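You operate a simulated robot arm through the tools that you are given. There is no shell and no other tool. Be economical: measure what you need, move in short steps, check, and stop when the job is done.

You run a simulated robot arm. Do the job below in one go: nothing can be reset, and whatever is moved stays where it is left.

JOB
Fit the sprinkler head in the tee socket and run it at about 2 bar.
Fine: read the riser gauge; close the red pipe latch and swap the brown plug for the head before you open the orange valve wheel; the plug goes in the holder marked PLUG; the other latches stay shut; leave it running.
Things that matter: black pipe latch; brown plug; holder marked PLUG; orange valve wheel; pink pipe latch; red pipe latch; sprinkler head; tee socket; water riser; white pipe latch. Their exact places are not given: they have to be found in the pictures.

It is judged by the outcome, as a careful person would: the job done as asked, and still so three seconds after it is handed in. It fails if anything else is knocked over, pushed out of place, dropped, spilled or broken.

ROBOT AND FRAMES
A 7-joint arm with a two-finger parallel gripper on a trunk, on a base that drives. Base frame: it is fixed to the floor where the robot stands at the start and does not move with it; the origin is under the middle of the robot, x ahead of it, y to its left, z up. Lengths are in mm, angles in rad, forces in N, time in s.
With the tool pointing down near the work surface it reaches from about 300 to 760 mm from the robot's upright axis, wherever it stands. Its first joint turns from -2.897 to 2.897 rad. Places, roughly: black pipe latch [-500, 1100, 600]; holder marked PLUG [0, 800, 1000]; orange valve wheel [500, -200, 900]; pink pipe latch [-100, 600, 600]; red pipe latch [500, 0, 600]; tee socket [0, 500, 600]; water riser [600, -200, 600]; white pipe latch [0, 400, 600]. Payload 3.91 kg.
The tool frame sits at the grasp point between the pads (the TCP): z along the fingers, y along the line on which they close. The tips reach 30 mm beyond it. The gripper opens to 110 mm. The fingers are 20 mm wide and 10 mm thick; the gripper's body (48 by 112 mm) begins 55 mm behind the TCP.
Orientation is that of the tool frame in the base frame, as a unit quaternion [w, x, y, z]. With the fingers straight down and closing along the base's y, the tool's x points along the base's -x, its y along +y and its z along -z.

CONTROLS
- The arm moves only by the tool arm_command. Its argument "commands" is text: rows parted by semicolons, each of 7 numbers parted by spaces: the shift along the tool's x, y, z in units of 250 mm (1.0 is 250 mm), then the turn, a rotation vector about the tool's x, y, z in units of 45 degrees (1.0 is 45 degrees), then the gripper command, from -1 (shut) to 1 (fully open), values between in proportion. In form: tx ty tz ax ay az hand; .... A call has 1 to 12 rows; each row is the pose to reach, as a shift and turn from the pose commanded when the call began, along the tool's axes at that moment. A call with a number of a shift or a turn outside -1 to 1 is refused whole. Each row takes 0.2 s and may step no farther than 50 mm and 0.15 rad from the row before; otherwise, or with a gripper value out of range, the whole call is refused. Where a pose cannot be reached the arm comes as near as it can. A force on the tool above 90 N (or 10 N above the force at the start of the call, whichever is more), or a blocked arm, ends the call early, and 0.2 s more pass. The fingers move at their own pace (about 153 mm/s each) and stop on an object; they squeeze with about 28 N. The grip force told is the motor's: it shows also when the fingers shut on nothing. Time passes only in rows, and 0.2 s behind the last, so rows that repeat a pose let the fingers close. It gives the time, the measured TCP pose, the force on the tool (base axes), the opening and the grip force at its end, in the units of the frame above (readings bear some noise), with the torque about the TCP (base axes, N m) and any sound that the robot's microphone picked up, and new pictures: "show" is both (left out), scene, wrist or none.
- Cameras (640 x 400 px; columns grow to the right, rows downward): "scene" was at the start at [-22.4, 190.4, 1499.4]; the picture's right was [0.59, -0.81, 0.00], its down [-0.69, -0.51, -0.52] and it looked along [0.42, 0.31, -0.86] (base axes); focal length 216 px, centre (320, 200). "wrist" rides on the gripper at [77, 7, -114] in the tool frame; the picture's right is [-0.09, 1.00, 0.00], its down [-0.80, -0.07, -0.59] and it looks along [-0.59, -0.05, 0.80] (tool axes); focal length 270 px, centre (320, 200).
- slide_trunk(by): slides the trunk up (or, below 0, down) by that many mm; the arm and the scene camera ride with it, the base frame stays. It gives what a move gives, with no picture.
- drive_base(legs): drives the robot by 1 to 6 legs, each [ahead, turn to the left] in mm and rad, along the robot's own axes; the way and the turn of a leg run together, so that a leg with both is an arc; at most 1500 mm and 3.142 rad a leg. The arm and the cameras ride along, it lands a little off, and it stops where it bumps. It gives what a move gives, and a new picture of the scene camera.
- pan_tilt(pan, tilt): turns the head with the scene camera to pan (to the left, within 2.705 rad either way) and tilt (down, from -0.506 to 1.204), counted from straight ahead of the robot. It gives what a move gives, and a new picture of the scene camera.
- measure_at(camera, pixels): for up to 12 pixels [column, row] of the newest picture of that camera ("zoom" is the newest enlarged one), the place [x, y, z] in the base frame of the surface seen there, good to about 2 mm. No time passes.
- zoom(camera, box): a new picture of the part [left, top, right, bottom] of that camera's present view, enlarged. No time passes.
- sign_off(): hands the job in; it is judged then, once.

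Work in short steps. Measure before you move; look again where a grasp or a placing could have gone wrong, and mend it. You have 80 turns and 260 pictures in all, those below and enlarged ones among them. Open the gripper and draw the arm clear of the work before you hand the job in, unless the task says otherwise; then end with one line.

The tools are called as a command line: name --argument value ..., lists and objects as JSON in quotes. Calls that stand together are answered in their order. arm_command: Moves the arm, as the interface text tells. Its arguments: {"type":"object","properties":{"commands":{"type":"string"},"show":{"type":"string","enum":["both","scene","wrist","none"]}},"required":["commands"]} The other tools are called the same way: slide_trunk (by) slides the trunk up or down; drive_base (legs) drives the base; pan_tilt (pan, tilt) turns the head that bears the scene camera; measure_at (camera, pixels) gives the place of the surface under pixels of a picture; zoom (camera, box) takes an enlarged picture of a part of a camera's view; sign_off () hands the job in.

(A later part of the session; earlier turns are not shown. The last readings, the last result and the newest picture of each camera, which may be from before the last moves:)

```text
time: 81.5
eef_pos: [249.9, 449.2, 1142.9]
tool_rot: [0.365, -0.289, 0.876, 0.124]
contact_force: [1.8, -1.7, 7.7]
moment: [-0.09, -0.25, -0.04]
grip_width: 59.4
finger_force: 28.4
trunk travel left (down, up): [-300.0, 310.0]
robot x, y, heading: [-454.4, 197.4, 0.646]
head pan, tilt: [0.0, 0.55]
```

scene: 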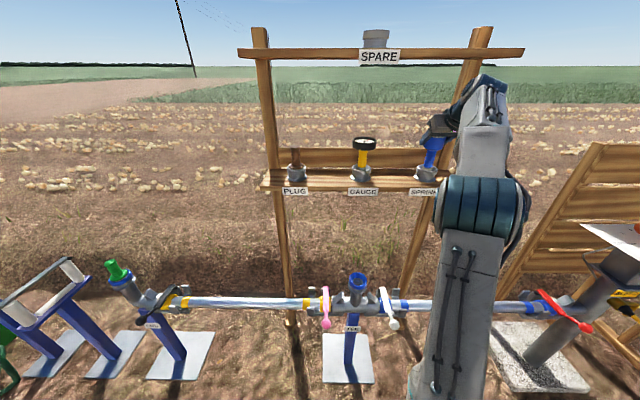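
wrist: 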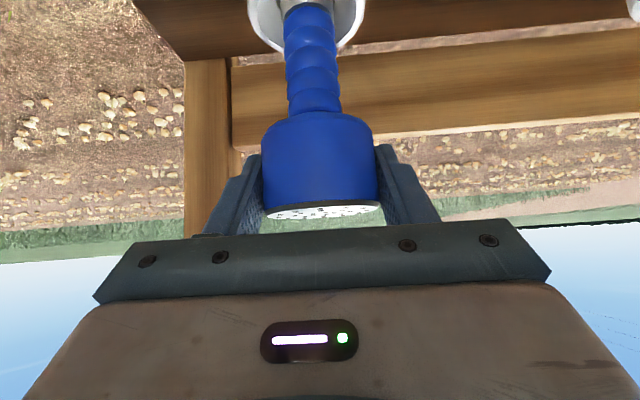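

Held at 59 mm. Lift 45 mm straight up, gently.

arm_command --commands "-0.03 0 -0.03 0 0 0 -1; -0.06 0 -0.06 0 0 0 -1; -0.09 0 -0.09 0 0 0 -1; -0.125 0 -0.125 0 0 0 -1; -0.125 0 -0.125 0 0 0 -1"

```text
time: 82.7
eef_pos: [251.3, 449.6, 1183.2]
tool_rot: [0.364, -0.288, 0.877, 0.124]
contact_force: [0.6, -0.6, -2.1]
moment: [0.01, 0.03, -0.04]
grip_width: 59.0
finger_force: 28.0
trunk travel left (down, up): [-300.0, 310.0]
robot x, y, heading: [-455.2, 201.1, 0.649]
head pan, tilt: [0.0, 0.55]
```

scene: 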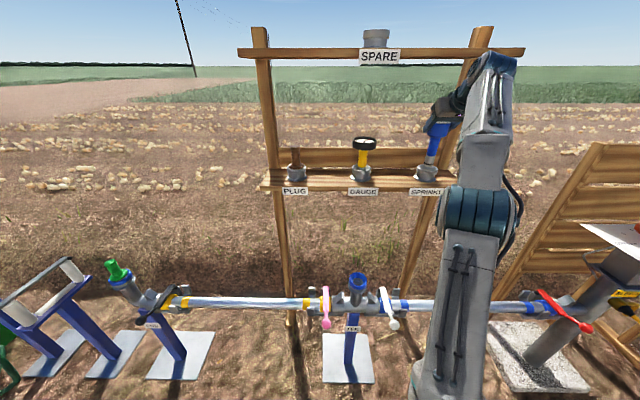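
wrist: 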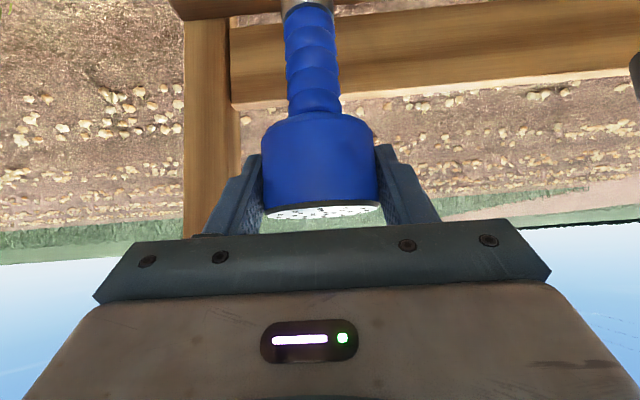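

Check the spigot bottom against the rim.

zoom --camera "scene" --box '[400, 110, 470, 200]'

```text
4.44 times, centred on (435, 155) of scene
```

zoom: 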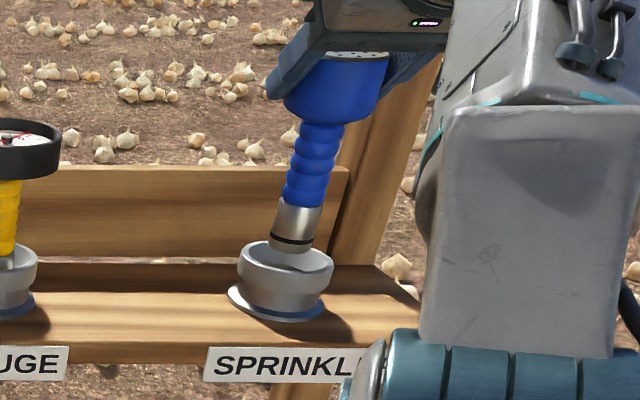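

measure_at --camera "zoom" --pixels '[[288, 248], [285, 243], [290, 252], [275, 244], [240, 250], [286, 270], [330, 265]]'

```text
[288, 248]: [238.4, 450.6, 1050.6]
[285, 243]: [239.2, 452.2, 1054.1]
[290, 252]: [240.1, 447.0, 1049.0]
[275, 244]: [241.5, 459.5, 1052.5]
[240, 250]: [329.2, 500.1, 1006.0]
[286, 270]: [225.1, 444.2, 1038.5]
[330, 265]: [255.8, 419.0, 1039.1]
```

Clear by ~10 mm (bottom is 135 mm below the TCP). Pull back away from the shelf.

arm_command --commands "0.12 0 -0.12 0 0 0 -1; 0.25 0 -0.25 0 0 0 -1; 0.38 0 -0.38 0 0 0 -1; 0.47 0 -0.47 0 0 0 -1; 0.47 0 -0.47 0 0 0 -1" --show "none"

arm_command --commands "0.06 0.13 0.1 0 0 0 -1; 0.13 0.27 0.19 0 0 0 -1; 0.2 0.41 0.28 0 0 0 -1; 0.27 0.55 0.37 0 0 0 -1; 0.34 0.69 0.46 0 0 0 -1; 0.41 0.82 0.55 0 0 0 -1; 0.5 0.914 0.64 0 0 0 -1; 0.5 0.914 0.64 0 0 0 -1"

```text
time: 83.9
eef_pos: [119.4, 351.9, 1183.8]
tool_rot: [0.363, -0.289, 0.877, 0.125]
contact_force: [-0.3, -1.4, -2.6]
moment: [0.02, 0.05, 0.0]
grip_width: 59.4
finger_force: 27.7
trunk travel left (down, up): [-300.0, 310.0]
robot x, y, heading: [-454.7, 200.8, 0.647]
head pan, tilt: [0.0, 0.55]
```

```text
time: 85.7
eef_pos: [0.3, 548.9, 984.4]
tool_rot: [0.363, -0.289, 0.877, 0.124]
contact_force: [-0.5, -0.2, -3.2]
moment: [-0.04, 0.0, -0.03]
grip_width: 59.4
finger_force: 27.9
trunk travel left (down, up): [-300.0, 310.0]
robot x, y, heading: [-452.2, 198.5, 0.643]
head pan, tilt: [0.0, 0.55]
```

scene: 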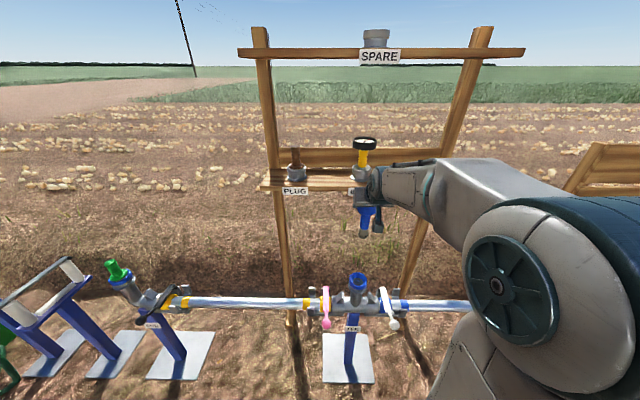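
wrist: 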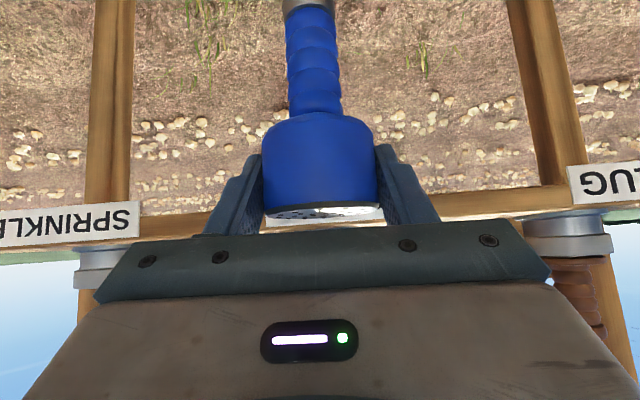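

TCP is above the tee. Zoom on the tee mouth and spigot to align precisely.

zoom --camera "scene" --box '[320, 190, 410, 320]'

```text
3.08 times, centred on (365, 255) of scene
```

zoom: 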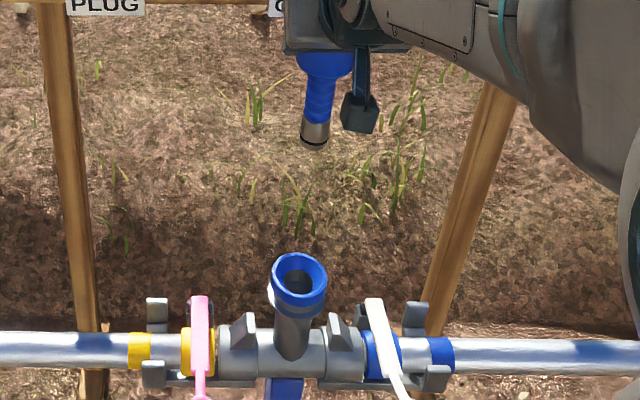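

measure_at --camera "zoom" --pixels '[[274, 275], [324, 276], [299, 255], [299, 303], [280, 262], [319, 262], [281, 294], [318, 294], [303, 130], [327, 132], [315, 132], [314, 147]]'

```text
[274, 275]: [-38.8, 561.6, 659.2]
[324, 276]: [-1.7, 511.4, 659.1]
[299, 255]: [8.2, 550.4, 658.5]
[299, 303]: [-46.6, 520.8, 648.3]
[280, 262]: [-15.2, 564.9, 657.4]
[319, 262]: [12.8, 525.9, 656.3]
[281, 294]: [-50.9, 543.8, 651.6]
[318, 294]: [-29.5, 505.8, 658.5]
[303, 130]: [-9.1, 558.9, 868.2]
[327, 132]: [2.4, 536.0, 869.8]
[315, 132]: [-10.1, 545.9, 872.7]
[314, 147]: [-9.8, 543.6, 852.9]
```

Tee mouth centre ≈ (-19.5,535.5) → n 302.4, d −442; spigot axis n≈330, d≈−442. Shift back 27 mm and lower to ~18 mm above the rim.

arm_command --commands "0.13 0 0.06 0 0 0 -1; 0.24 0 0.14 0 0 0 -1; 0.35 0 0.22 0 0 0 -1; 0.46 0 0.31 0 0 0 -1; 0.555 0 0.4 0 0 0 -1; 0.555 0 0.4 0 0 0 -1"

zoom --camera "scene" --box '[320, 190, 410, 320]'

```text
time: 87.1
eef_pos: [-20.2, 535.1, 816.2]
tool_rot: [0.364, -0.289, 0.877, 0.125]
contact_force: [0.8, 0.0, -2.9]
moment: [0.01, -0.01, -0.01]
grip_width: 59.5
finger_force: 27.7
trunk travel left (down, up): [-300.0, 310.0]
robot x, y, heading: [-457.7, 199.3, 0.641]
head pan, tilt: [0.0, 0.55]
```

scene: 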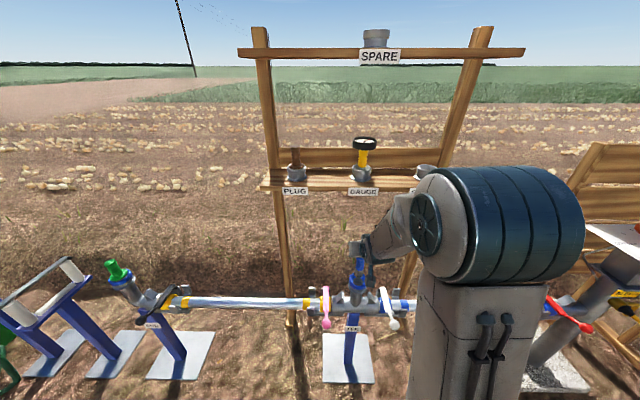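
wrist: 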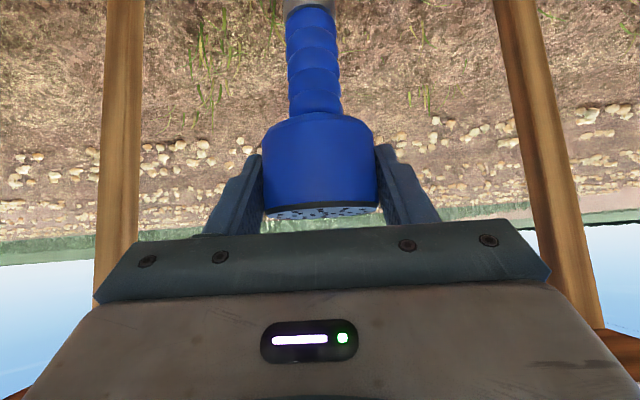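

```text
3.08 times, centred on (365, 255) of scene
```

zoom: 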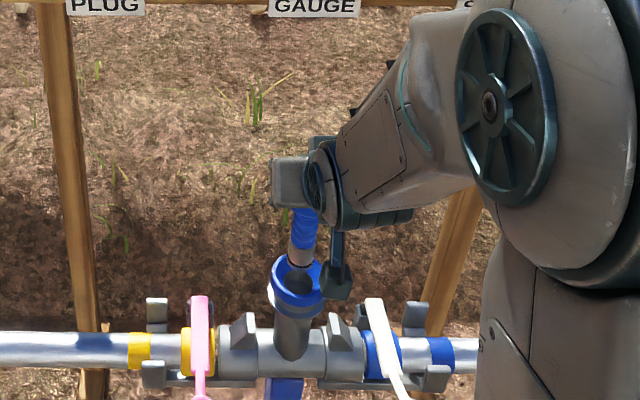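

measure_at --camera "zoom" --pixels '[[291, 245], [315, 247], [303, 245], [302, 260], [303, 255]]'

```text
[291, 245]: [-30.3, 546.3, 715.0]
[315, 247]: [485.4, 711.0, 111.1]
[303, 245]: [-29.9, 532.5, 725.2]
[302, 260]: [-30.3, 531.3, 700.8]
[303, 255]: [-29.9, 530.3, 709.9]
```

Spigot axis ≈ n 306 vs mouth 302.4: correct −3.5 mm and lower into the mouth.

arm_command --commands "0.01 -0.004 -0.01 0 0 0 -1; 0.05 -0.004 0.03 0 0 0 -1; 0.09 -0.004 0.07 0 0 0 -1; 0.11 -0.004 0.09 0 0 0 -1; 0.11 -0.004 0.09 0 0 0 -1"

zoom --camera "scene" --box '[330, 220, 400, 320]'

```text
time: 88.3
eef_pos: [-23.8, 532.1, 781.3]
tool_rot: [0.363, -0.289, 0.877, 0.124]
contact_force: [0.2, 0.3, -1.9]
moment: [-0.02, 0.01, 0.02]
grip_width: 59.5
finger_force: 28.4
trunk travel left (down, up): [-300.0, 310.0]
robot x, y, heading: [-457.6, 199.5, 0.645]
head pan, tilt: [0.0, 0.55]
```

scene: 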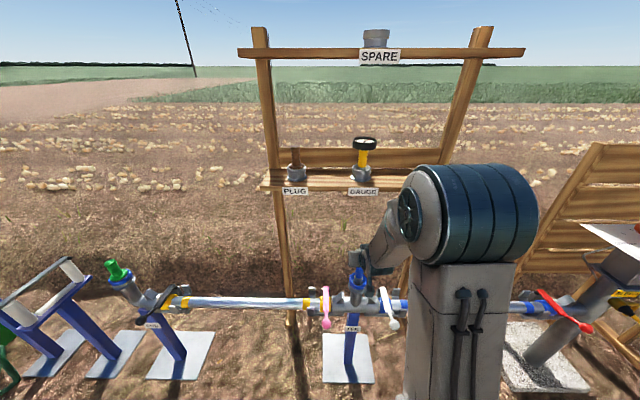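
wrist: 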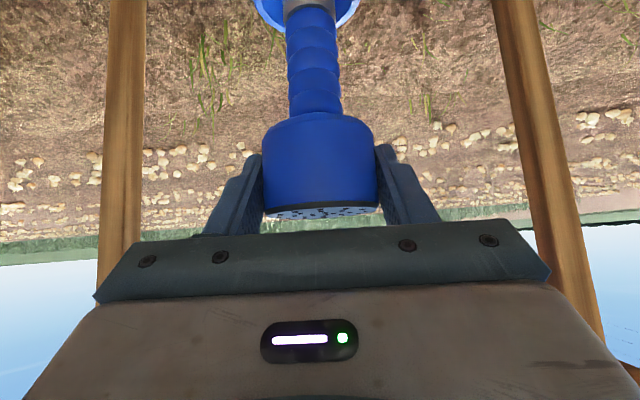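

```text
4.00 times, centred on (365, 270) of scene
```

zoom: 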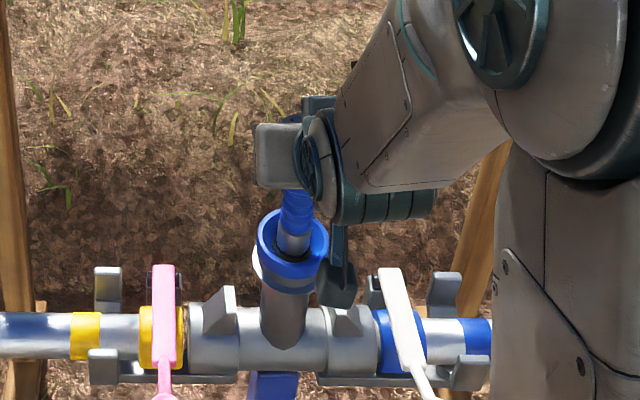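

The spigot is entering the mouth, centred. Continue down gently to contact.

arm_command --commands "0.02 0 0.02 0 0 0 -1; 0.04 0 0.04 0 0 0 -1; 0.055 0 0.055 0 0 0 -1; 0.065 0 0.065 0 0 0 -1; 0.065 0 0.065 0 0 0 -1"

```text
time: 89.5
eef_pos: [-24.5, 531.6, 758.6]
tool_rot: [0.367, -0.288, 0.876, 0.125]
contact_force: [-0.9, 3.2, 24.5]
moment: [0.55, -0.07, 0.19]
grip_width: 59.6
finger_force: 28.4
trunk travel left (down, up): [-300.0, 310.0]
robot x, y, heading: [-454.5, 201.0, 0.644]
head pan, tilt: [0.0, 0.55]
```

scene: 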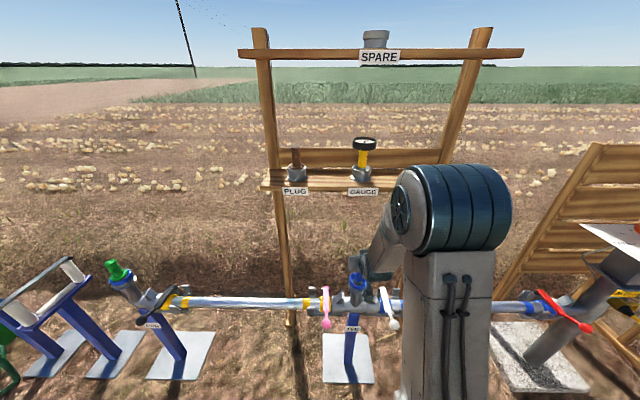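
wrist: 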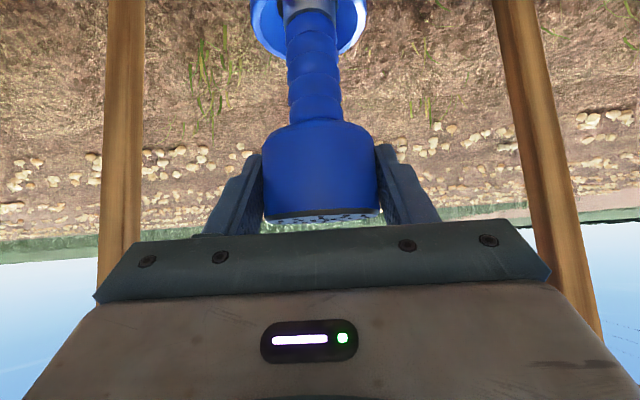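

Contact at the depth the plug had (~625). Press a few mm more to confirm it's bottomed.

arm_command --commands "0.012 0 0.012 0 0 0 -1; 0.022 0 0.022 0 0 0 -1; 0.022 0 0.022 0 0 0 -1" --show "wrist"

zoom --camera "scene" --box '[330, 220, 400, 320]'

```text
time: 90.3
eef_pos: [-25.9, 531.5, 749.2]
tool_rot: [0.364, -0.289, 0.876, 0.125]
contact_force: [0.7, -0.3, 24.2]
moment: [-0.1, -0.39, 0.0]
grip_width: 59.4
finger_force: 28.6
trunk travel left (down, up): [-300.0, 310.0]
robot x, y, heading: [-455.3, 198.4, 0.644]
head pan, tilt: [0.0, 0.55]
```

wrist: 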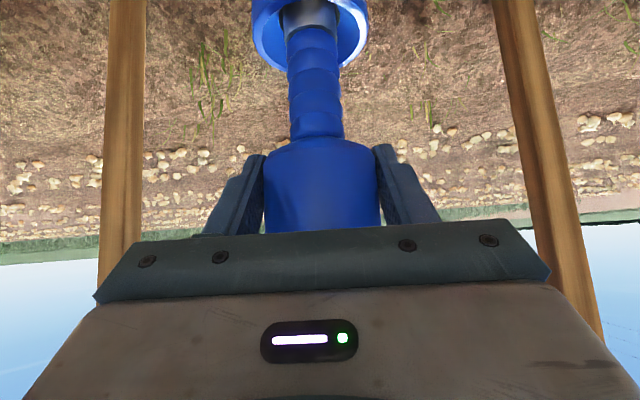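

```text
4.00 times, centred on (365, 270) of scene
```

zoom: 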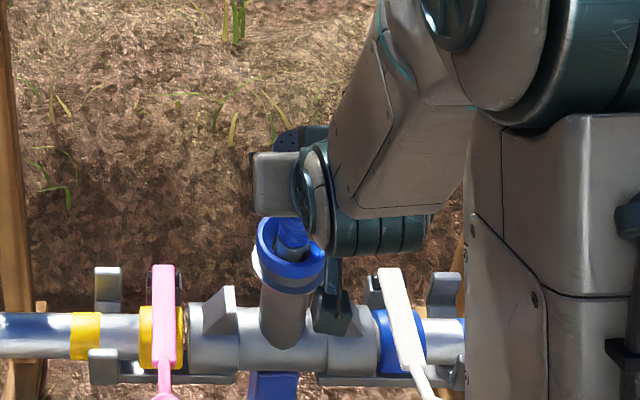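

The grip slides at ~24 N, so it's against something. Check the depth by measuring the blue/grey boundary and the cap.

measure_at --camera "wrist" --pixels '[[312, 25], [312, 32], [313, 60], [316, 135], [318, 150], [318, 175], [318, 200], [318, 230], [310, 10], [270, 40], [350, 50]]'

```text
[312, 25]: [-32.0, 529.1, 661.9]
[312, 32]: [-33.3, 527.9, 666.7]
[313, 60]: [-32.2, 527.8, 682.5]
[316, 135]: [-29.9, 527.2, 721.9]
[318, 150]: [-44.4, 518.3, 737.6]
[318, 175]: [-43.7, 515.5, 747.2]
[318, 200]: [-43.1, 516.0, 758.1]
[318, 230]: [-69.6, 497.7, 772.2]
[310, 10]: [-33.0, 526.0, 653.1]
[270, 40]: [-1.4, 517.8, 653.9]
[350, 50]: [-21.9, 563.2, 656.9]
```

Blue/grey boundary sits at z≈665, spigot bottom ≈ 624–626: same depth as the plug had, so the head is seated. Open and withdraw along the tool axis.

arm_command --commands "0 0 0 0 0 0 0.5; 0 0 0 0 0 0 0.5; 0 0 -0.15 0 0 0 0.5; 0 0 -0.32 0 0 0 0.5; 0 0 -0.5 0 0 0 0.5; -0.1 0 -0.66 0 0 0 0.5"

zoom --camera "scene" --box '[300, 220, 420, 340]'

```text
time: 91.7
eef_pos: [-105.4, 472.0, 881.6]
tool_rot: [0.363, -0.289, 0.877, 0.125]
contact_force: [0.3, 0.2, -0.4]
moment: [-0.04, 0.01, 0.02]
grip_width: 82.3
finger_force: 0.1
out of reach, approached as far as the arm can: row 5
trunk travel left (down, up): [-300.0, 310.0]
robot x, y, heading: [-454.0, 202.0, 0.65]
head pan, tilt: [0.0, 0.55]
```

scene: 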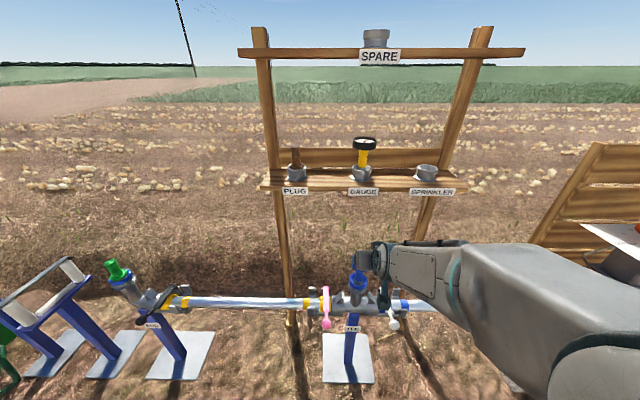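
wrist: 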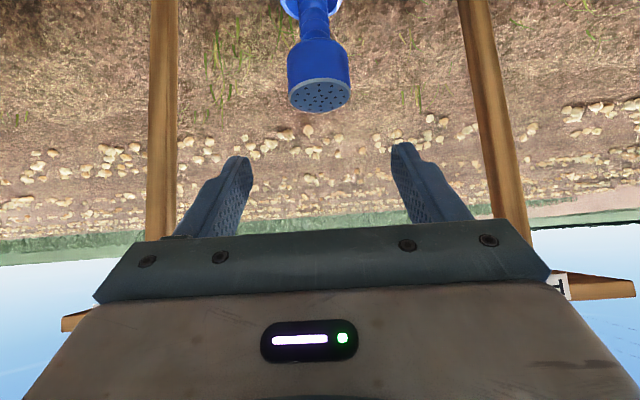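

```text
3.33 times, centred on (360, 280) of scene
```

zoom: 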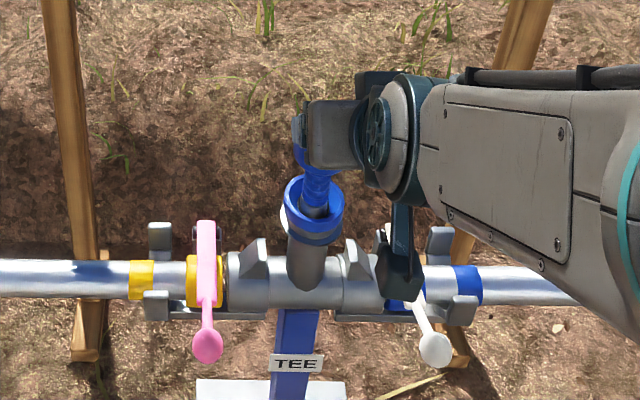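

The head stands in the tee. Raise the trunk, then look to the right for the drive path and the wheel area.

slide_trunk --by 200

arm_command --commands "0.05 0 -0.13 0 0.167 0 0.2; 0.1 0 -0.26 0 0.333 0 0.2; 0.1 0 -0.38 0 0.5 0 0.2; 0.1 0 -0.45 0 0.667 0 0.2; 0.1 0 -0.45 0 0.833 0 0.2; 0.1 0 -0.45 0 1 0 0.2" --show "none"

pan_tilt --pan -1.0 --tilt 0.75

```text
time: 93.9
eef_pos: [-104.2, 472.0, 1081.8]
tool_rot: [0.364, -0.289, 0.876, 0.125]
contact_force: [0.6, -0.7, 0.1]
moment: [-0.03, -0.01, -0.01]
grip_width: 82.5
finger_force: 0.0
trunk travel left (down, up): [-500.0, 110.0]
robot x, y, heading: [-450.9, 201.0, 0.65]
head pan, tilt: [0.0, 0.55]
```

```text
time: 95.3
eef_pos: [-180.0, 414.0, 1143.9]
tool_rot: [0.0, -0.315, 0.949, 0.005]
contact_force: [-0.8, -0.6, -0.3]
moment: [-0.01, 0.0, 0.02]
grip_width: 65.9
finger_force: 0.0
trunk travel left (down, up): [-500.0, 110.0]
robot x, y, heading: [-455.6, 200.1, 0.647]
head pan, tilt: [0.0, 0.55]
```

```text
time: 96.6
eef_pos: [-180.0, 413.8, 1143.2]
tool_rot: [0.001, -0.315, 0.949, 0.004]
contact_force: [-0.3, -0.1, 0.0]
moment: [0.0, 0.0, -0.01]
grip_width: 66.1
finger_force: 0.0
trunk travel left (down, up): [-500.0, 110.0]
robot x, y, heading: [-456.6, 201.2, 0.648]
head pan, tilt: [-1.0, 0.75]
```

scene: 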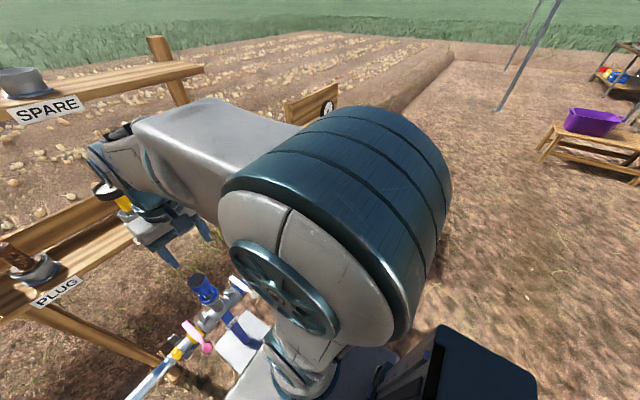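

Ground to the right is clear. Turn right to run parallel to the pipe and drive part of the way.

drive_base --legs '[[0, -1.575], [600, 0]]'

pan_tilt --pan 0.75 --tilt 0.8

```text
time: 103.8
eef_pos: [101.9, -553.7, 1144.4]
tool_rot: [0.004, 0.454, 0.891, 0.003]
contact_force: [-1.0, 0.8, 0.3]
moment: [0.01, 0.01, 0.01]
grip_width: 66.0
finger_force: 0.1
trunk travel left (down, up): [-500.0, 110.0]
robot x, y, heading: [-109.8, -277.3, -0.935]
head pan, tilt: [-1.0, 0.75]
```

scene: 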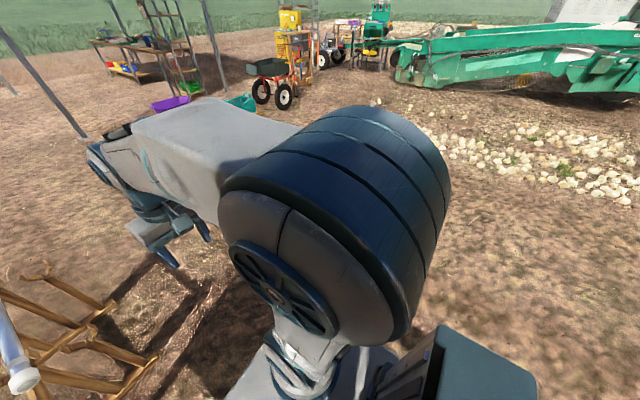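

```text
time: 105.5
eef_pos: [101.6, -553.4, 1143.7]
tool_rot: [0.003, 0.455, 0.891, 0.004]
contact_force: [-0.2, 0.3, -0.1]
moment: [-0.01, -0.01, -0.01]
grip_width: 65.9
finger_force: 0.0
trunk travel left (down, up): [-500.0, 110.0]
robot x, y, heading: [-105.6, -274.3, -0.94]
head pan, tilt: [0.75, 0.799]
```

scene: 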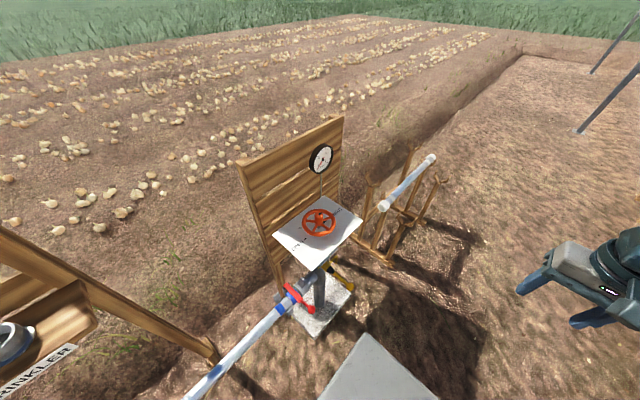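

Great view of wheel and gauge. Zoom on both.

zoom --camera "scene" --box '[270, 190, 370, 275]'

zoom --camera "scene" --box '[300, 140, 345, 180]'

measure_at --camera "scene" --pixels '[[319, 222], [303, 222], [336, 222], [319, 208], [319, 237], [321, 159], [325, 215], [310, 230], [318, 218], [384, 206], [434, 160], [388, 260]]'

```text
4.71 times, centred on (320, 232) of scene
```

zoom: 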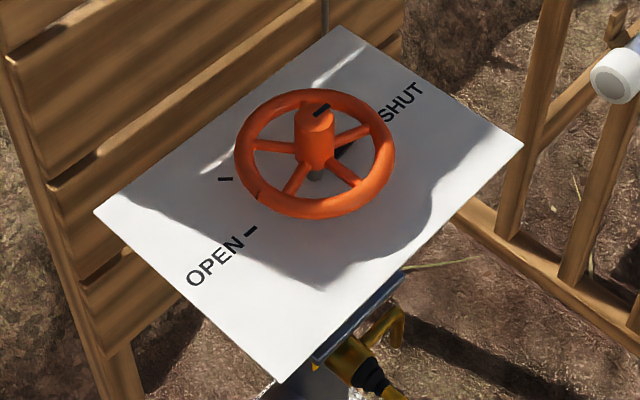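

```text
10.00 times, centred on (322, 160) of scene
```

zoom: 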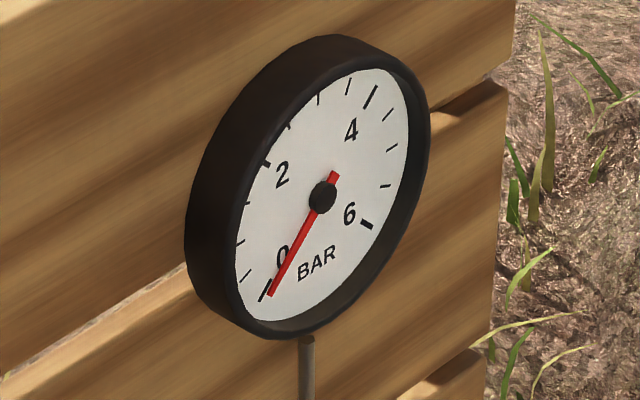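

```text
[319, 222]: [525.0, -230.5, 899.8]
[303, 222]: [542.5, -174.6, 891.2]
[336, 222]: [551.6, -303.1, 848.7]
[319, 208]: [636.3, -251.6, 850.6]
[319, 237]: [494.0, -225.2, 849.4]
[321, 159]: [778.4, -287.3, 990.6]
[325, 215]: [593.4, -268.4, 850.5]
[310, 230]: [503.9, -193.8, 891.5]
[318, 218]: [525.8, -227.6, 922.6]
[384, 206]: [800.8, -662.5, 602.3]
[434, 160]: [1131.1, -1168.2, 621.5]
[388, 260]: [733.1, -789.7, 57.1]
```

Gauge reads 0 bar, scale 0–6; hub mark points to SHUT, ticks run counter-clockwise (from above) via the back to OPEN. Drive closer and face the wheel.

drive_base --legs '[[190, 0], [0, 1.31]]'

pan_tilt --pan -0.45 --tilt 0.85

```text
time: 110.4
eef_pos: [326.4, -295.6, 1144.7]
tool_rot: [0.0, -0.194, 0.981, 0.004]
contact_force: [0.4, 0.5, 0.9]
moment: [0.01, -0.02, 0.01]
grip_width: 65.8
finger_force: 0.1
trunk travel left (down, up): [-500.0, 110.0]
robot x, y, heading: [10.2, -436.5, 0.392]
head pan, tilt: [0.75, 0.799]
```

scene: 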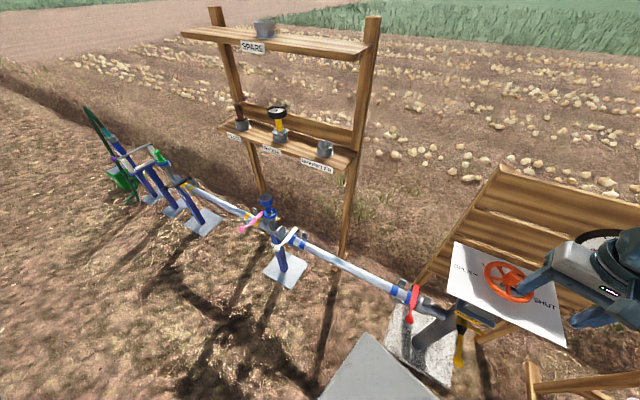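

```text
time: 111.8
eef_pos: [326.9, -294.9, 1144.1]
tool_rot: [0.001, -0.195, 0.981, 0.005]
contact_force: [0.2, 0.0, 0.0]
moment: [-0.01, 0.03, 0.01]
grip_width: 66.0
finger_force: 0.0
trunk travel left (down, up): [-500.0, 110.0]
robot x, y, heading: [8.2, -434.0, 0.396]
head pan, tilt: [-0.45, 0.85]
```

scene: 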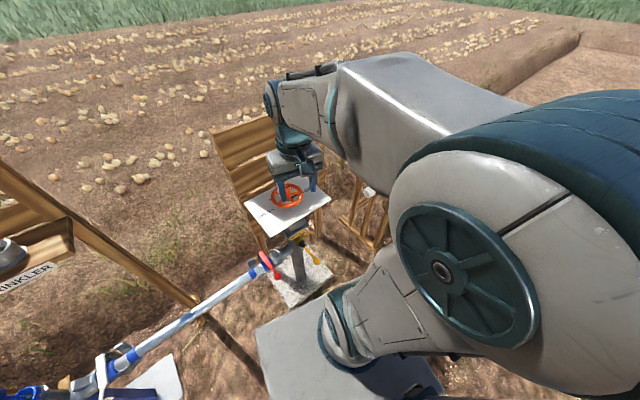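

Move the gripper over the near side of the wheel for a close wrist view.

arm_command --commands "-0.15 -0.014 0.084 0 0 0 0; -0.3 -0.028 0.168 0 0 0 -0.3; -0.45 -0.042 0.252 0 0 0 -0.3; -0.596 -0.056 0.336 0 0 0 -0.3; -0.596 -0.056 0.336 0 0 0 -0.3" --show "wrist"

zoom --camera "wrist" --box '[200, 40, 440, 200]'

```text
time: 113.0
eef_pos: [474.8, -249.9, 1060.6]
tool_rot: [0.001, -0.195, 0.981, 0.005]
contact_force: [0.2, 0.6, -0.2]
moment: [0.0, 0.01, 0.02]
grip_width: 38.8
finger_force: 0.0
trunk travel left (down, up): [-500.0, 110.0]
robot x, y, heading: [8.7, -429.9, 0.393]
head pan, tilt: [-0.45, 0.85]
```

wrist: 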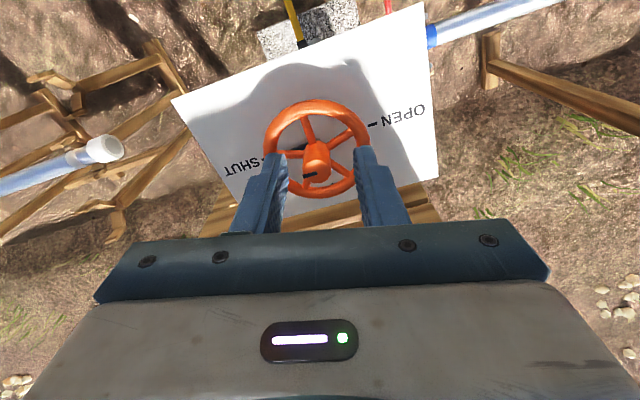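

```text
2.50 times, centred on (320, 120) of wrist
```

zoom: 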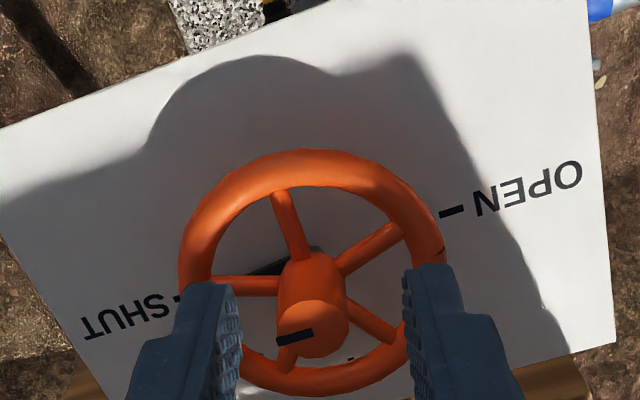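

Measure rim points, hub and spokes.

measure_at --camera "zoom" --pixels '[[300, 168], [205, 235], [405, 205], [316, 320], [290, 375], [360, 372], [292, 230], [370, 250], [240, 285], [312, 270], [440, 250], [190, 285]]'

```text
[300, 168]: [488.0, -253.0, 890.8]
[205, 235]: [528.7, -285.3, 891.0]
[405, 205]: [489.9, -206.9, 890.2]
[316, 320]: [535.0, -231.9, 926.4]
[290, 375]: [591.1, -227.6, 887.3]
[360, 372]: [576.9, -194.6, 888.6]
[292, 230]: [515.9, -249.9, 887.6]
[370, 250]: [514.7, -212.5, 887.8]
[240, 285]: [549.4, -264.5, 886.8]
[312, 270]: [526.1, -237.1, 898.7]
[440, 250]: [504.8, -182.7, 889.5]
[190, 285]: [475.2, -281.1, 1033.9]
```

Wheel centre ≈ (536,−231), rim radius ≈54 at z≈886, five spokes. I'll grip the rim in the gap at ~31° (far side) so there's room for counter-clockwise travel. Move above it and yaw in two calls.

arm_command --commands "-0.094 0.002 0.05 0 0 0.18 -0.564; -0.188 0.004 0.1 0 0 0.36 -0.564; -0.282 0.006 0.15 0 0 0.54 -0.564; -0.376 0.008 0.2 0 0 0.72 -0.564; -0.468 0.01 0.24 0 0 0.9 -0.564" --show "none"

arm_command --commands "0 0 0 0 0 0.18 -0.564; 0 0 0 0 0 0.36 -0.564; 0 0 0 0 0 0.54 -0.564; 0 0 0 0 0 0.72 -0.564; 0 0 0 0 0 0.91 -0.564; 0 0 0 0 0 0.91 -0.564" --show "wrist"

```text
time: 114.2
eef_pos: [580.7, -206.0, 1000.0]
tool_rot: [-0.002, 0.159, 0.987, 0.005]
contact_force: [0.8, -1.2, -0.1]
moment: [-0.02, 0.03, -0.03]
grip_width: 24.2
finger_force: 0.1
trunk travel left (down, up): [-500.0, 110.0]
robot x, y, heading: [11.7, -431.1, 0.391]
head pan, tilt: [-0.45, 0.85]
```

```text
time: 115.6
eef_pos: [577.5, -205.4, 1001.3]
tool_rot: [-0.003, 0.494, 0.87, 0.004]
contact_force: [0.4, 0.3, 0.2]
moment: [-0.01, -0.01, 0.0]
grip_width: 24.1
finger_force: 0.0
trunk travel left (down, up): [-500.0, 110.0]
robot x, y, heading: [7.8, -431.4, 0.393]
head pan, tilt: [-0.45, 0.85]
```

wrist: 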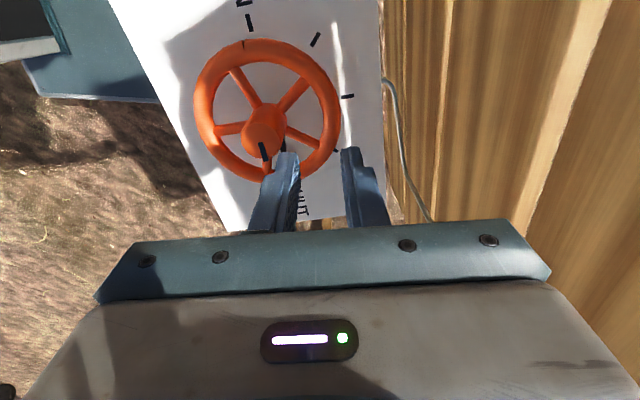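

Yaw is right. Measure the rim where the fingers will land.

measure_at --camera "wrist" --pixels '[[330, 112], [322, 112], [337, 112], [301, 136], [300, 88], [315, 142], [312, 72], [265, 170], [245, 48], [203, 115]]'

zoom --camera "wrist" --box '[180, 0, 400, 190]'

```text
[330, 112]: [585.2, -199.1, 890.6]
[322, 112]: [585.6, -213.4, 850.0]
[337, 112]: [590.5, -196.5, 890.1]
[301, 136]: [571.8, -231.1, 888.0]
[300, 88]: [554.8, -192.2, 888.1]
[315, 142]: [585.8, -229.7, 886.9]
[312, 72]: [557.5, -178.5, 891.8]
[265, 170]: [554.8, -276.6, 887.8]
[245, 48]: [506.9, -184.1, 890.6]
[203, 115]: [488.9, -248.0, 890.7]
```

```text
2.11 times, centred on (290, 95) of wrist
```

zoom: 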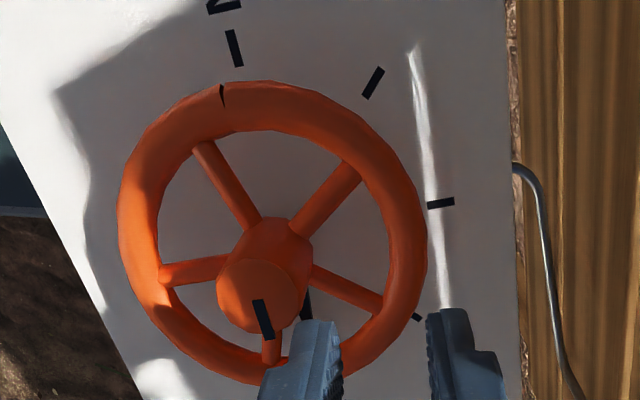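

Gap centre at ~31° confirmed; shift 6 mm outward and descend to straddle the rim.

arm_command --commands "0 0.024 0.1 0 0 0 -0.564; 0 0.024 0.22 0 0 0 -0.564; 0 0.024 0.32 0 0 0 -0.564; 0 0.024 0.392 0 0 0 -0.564; 0 0.024 0.392 0 0 0 -0.564" --show "wrist"

```text
time: 116.8
eef_pos: [581.1, -200.7, 902.1]
tool_rot: [-0.002, 0.494, 0.87, 0.004]
contact_force: [2.9, 1.3, 0.0]
moment: [-0.04, -0.05, 0.0]
grip_width: 25.7
finger_force: 1.6
trunk travel left (down, up): [-500.0, 110.0]
robot x, y, heading: [10.1, -433.7, 0.397]
head pan, tilt: [-0.45, 0.85]
5 turns are left
```

wrist: 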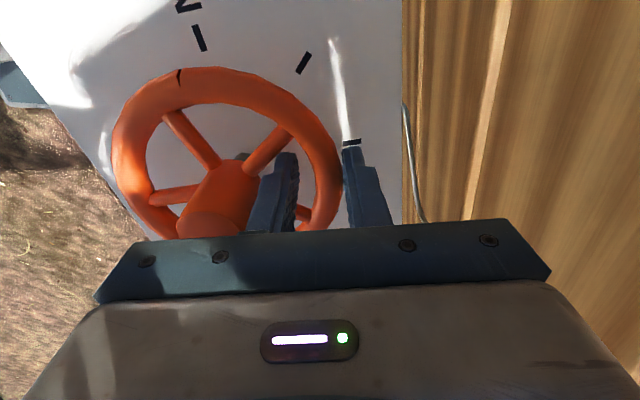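

Fingers straddle the rim with the outer one at the 90° tick side. Only five turns remain, so in one go: close, turn 30° CCW, look at the gauge, turn 30° more, look again.

arm_command --commands "0 0 0 0 0 0 -1; 0 0 0 0 0 0 -1; 0.0285 -0.0019 0 0 0 -0.1667 -1; 0.0564 -0.0074 0 0 0 -0.333 -1; 0.0834 -0.0166 0 0 0 -0.5 -1; 0.109 -0.0292 0 0 0 -0.667 -1; 0.109 -0.0292 0 0 0 -0.667 -1" --show "wrist"

pan_tilt --pan -0.42 --tilt 0.534

zoom --camera "scene" --box '[260, 150, 380, 250]'

arm_command --commands "0.0285 -0.0019 0 0 0 -0.1667 -1; 0.0564 -0.0074 0 0 0 -0.333 -1; 0.0834 -0.0166 0 0 0 -0.5 -1; 0.109 -0.0292 0 0 0 -0.667 -1; 0.109 -0.0292 0 0 0 -0.667 -1; 0.109 -0.0292 0 0 0 -0.667 -1" --show "both"

zoom --camera "scene" --box '[260, 150, 380, 250]'

```text
time: 118.4
eef_pos: [561.3, -182.0, 901.2]
tool_rot: [-0.004, 0.251, 0.968, 0.003]
contact_force: [17.1, -14.9, -10.4]
moment: [-0.35, -0.93, 1.08]
grip_width: 21.9
finger_force: 44.9
trunk travel left (down, up): [-500.0, 110.0]
robot x, y, heading: [9.5, -430.6, 0.393]
head pan, tilt: [-0.45, 0.85]
```

wrist: 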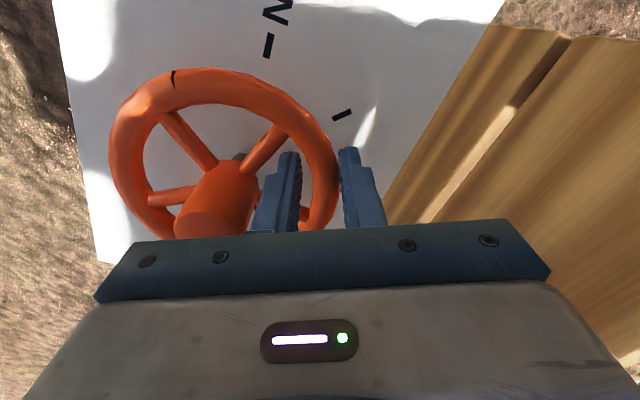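

```text
time: 119.2
eef_pos: [561.2, -182.4, 900.0]
tool_rot: [-0.003, 0.252, 0.968, 0.004]
contact_force: [10.8, -21.5, -17.5]
moment: [-0.46, -0.5, 0.98]
grip_width: 21.8
finger_force: 45.3
trunk travel left (down, up): [-500.0, 110.0]
robot x, y, heading: [7.6, -429.2, 0.395]
head pan, tilt: [-0.421, 0.534]
```

scene: 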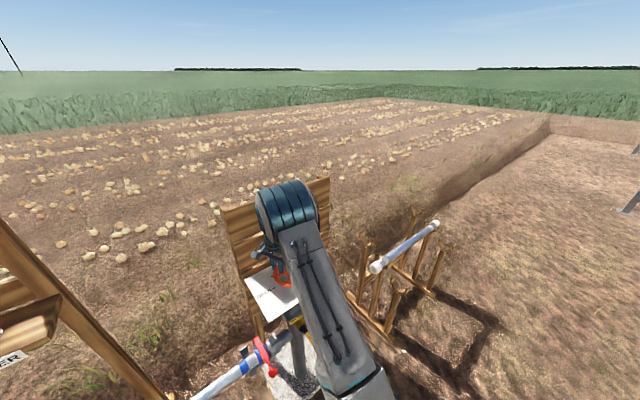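

```text
4.00 times, centred on (320, 200) of scene
```

zoom: 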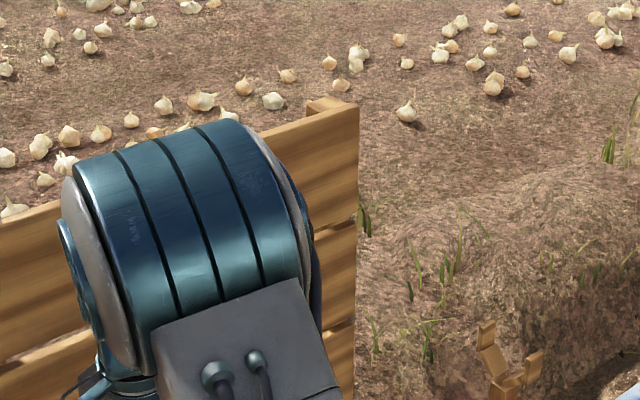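

```text
time: 120.6
eef_pos: [536.6, -178.0, 901.7]
tool_rot: [0.001, -0.007, 1.0, 0.004]
contact_force: [13.0, -31.9, -19.9]
moment: [-0.44, -0.59, 0.61]
grip_width: 21.0
finger_force: 44.5
trunk travel left (down, up): [-500.0, 110.0]
robot x, y, heading: [5.1, -429.5, 0.383]
head pan, tilt: [-0.421, 0.534]
```

scene: 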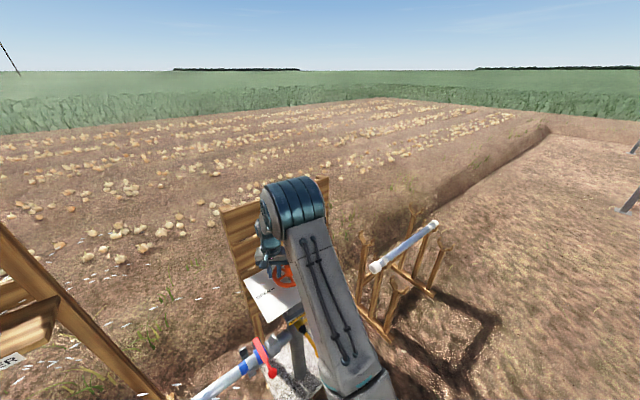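
wrist: 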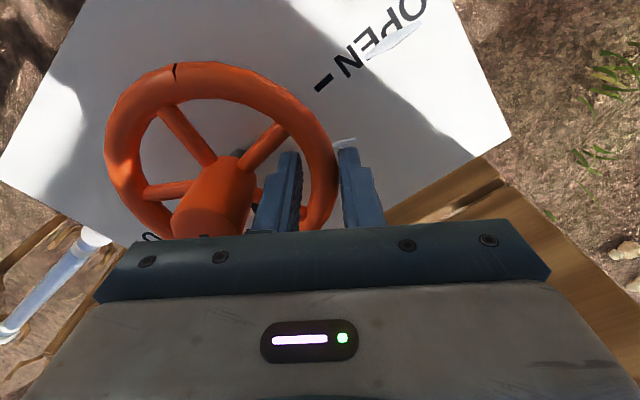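

```text
4.00 times, centred on (320, 200) of scene
4 turns are left
```

zoom: 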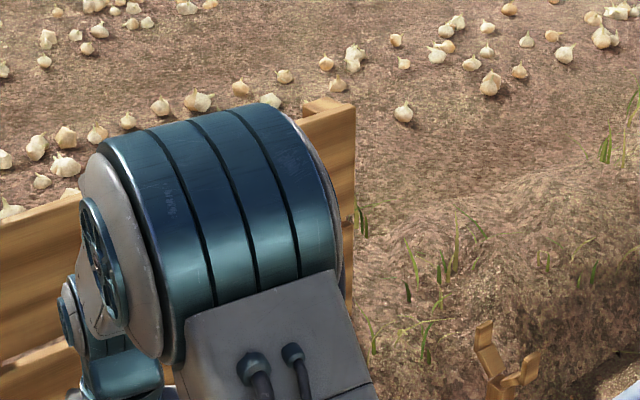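

Wheel turned 60° and spray has begun, but the forearm hides the gauge. Release, lift, swing aside and read the gauge.

arm_command --commands "0 0 0 0 0 0 -0.5; 0 0 0 0 0 0 -0.5; 0 0 -0.16 0 0 0 -0.5; 0 0 -0.32 0 0 0 -0.5; 0 0 -0.48 0 0 0 -0.5; 0 0 -0.6 0 0 0 -0.5; 0.08 -0.17 -0.6 0 0 0 -0.5; 0.17 -0.34 -0.6 0 0 0 -0.5; 0.26 -0.51 -0.6 0 0 0 -0.5; 0.34 -0.68 -0.6 0 0 0 -0.5; 0.42 -0.84 -0.6 0 0 0 -0.5; 0.5 -1 -0.6 0 0 0 -0.5" --show "scene"

zoom --camera "scene" --box '[275, 180, 340, 230]'

zoom --camera "scene" --box '[230, 180, 350, 310]'

pan_tilt --pan 0.9 --tilt 0.6

pan_tilt --pan -0.42 --tilt 0.534

zoom --camera "scene" --box '[275, 180, 340, 230]'

```text
time: 123.2
eef_pos: [411.6, -431.4, 1047.8]
tool_rot: [-0.001, -0.007, 1.0, 0.004]
contact_force: [-0.2, -0.4, -0.1]
moment: [-0.02, 0.0, -0.03]
grip_width: 27.7
finger_force: 0.1
trunk travel left (down, up): [-500.0, 110.0]
robot x, y, heading: [13.0, -432.6, 0.392]
head pan, tilt: [-0.421, 0.534]
```

scene: 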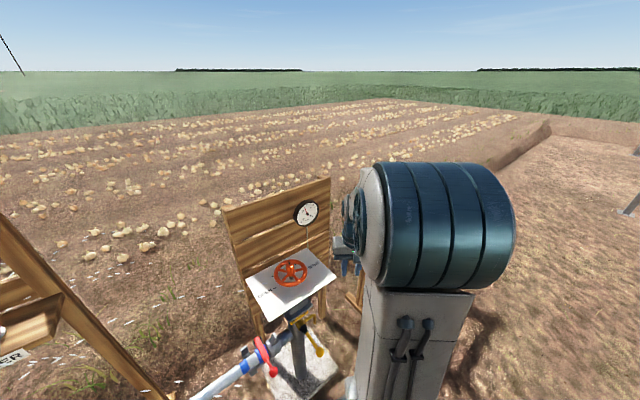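

```text
8.00 times, centred on (308, 205) of scene
```

zoom: 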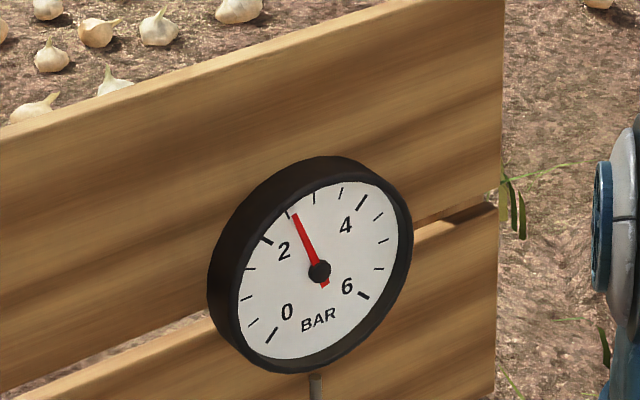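

```text
3.08 times, centred on (290, 245) of scene
```

zoom: 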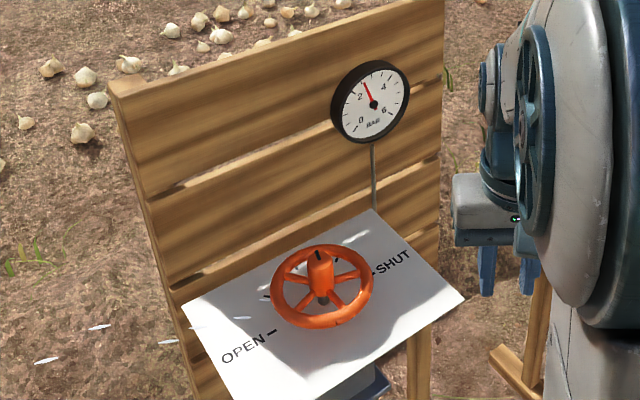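

```text
time: 124.7
eef_pos: [412.9, -429.7, 1047.7]
tool_rot: [-0.001, -0.008, 1.0, 0.005]
contact_force: [-0.1, -0.6, 0.7]
moment: [-0.01, 0.0, -0.01]
grip_width: 27.4
finger_force: 0.1
trunk travel left (down, up): [-500.0, 110.0]
robot x, y, heading: [5.7, -435.4, 0.394]
head pan, tilt: [0.901, 0.6]
```

scene: 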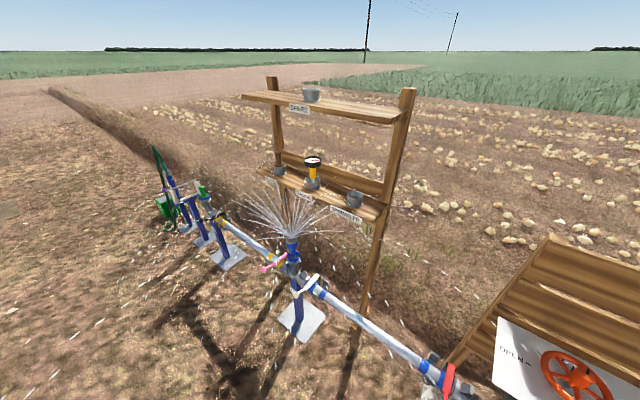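

```text
time: 126.2
eef_pos: [412.9, -428.6, 1046.9]
tool_rot: [0.0, -0.009, 1.0, 0.004]
contact_force: [-0.5, 0.5, 0.5]
moment: [-0.02, -0.01, -0.02]
grip_width: 27.3
finger_force: 0.0
trunk travel left (down, up): [-500.0, 110.0]
robot x, y, heading: [5.3, -436.1, 0.388]
head pan, tilt: [-0.421, 0.534]
```

scene: 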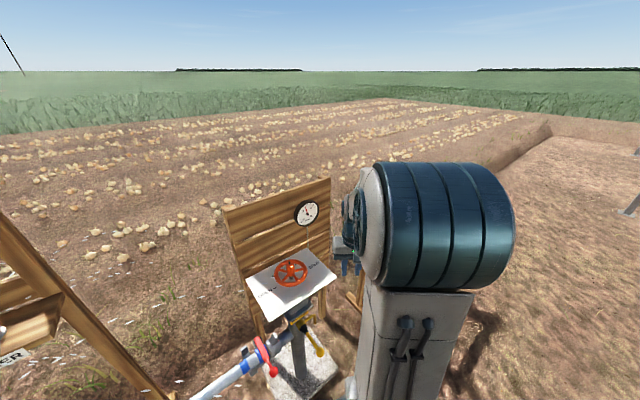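

```text
8.00 times, centred on (308, 205) of scene
3 turns are left
```

zoom: 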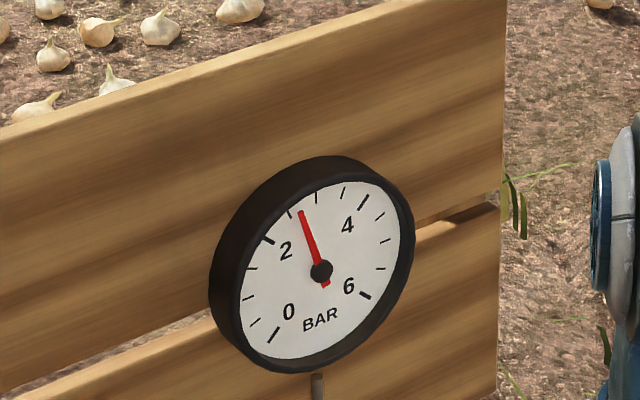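

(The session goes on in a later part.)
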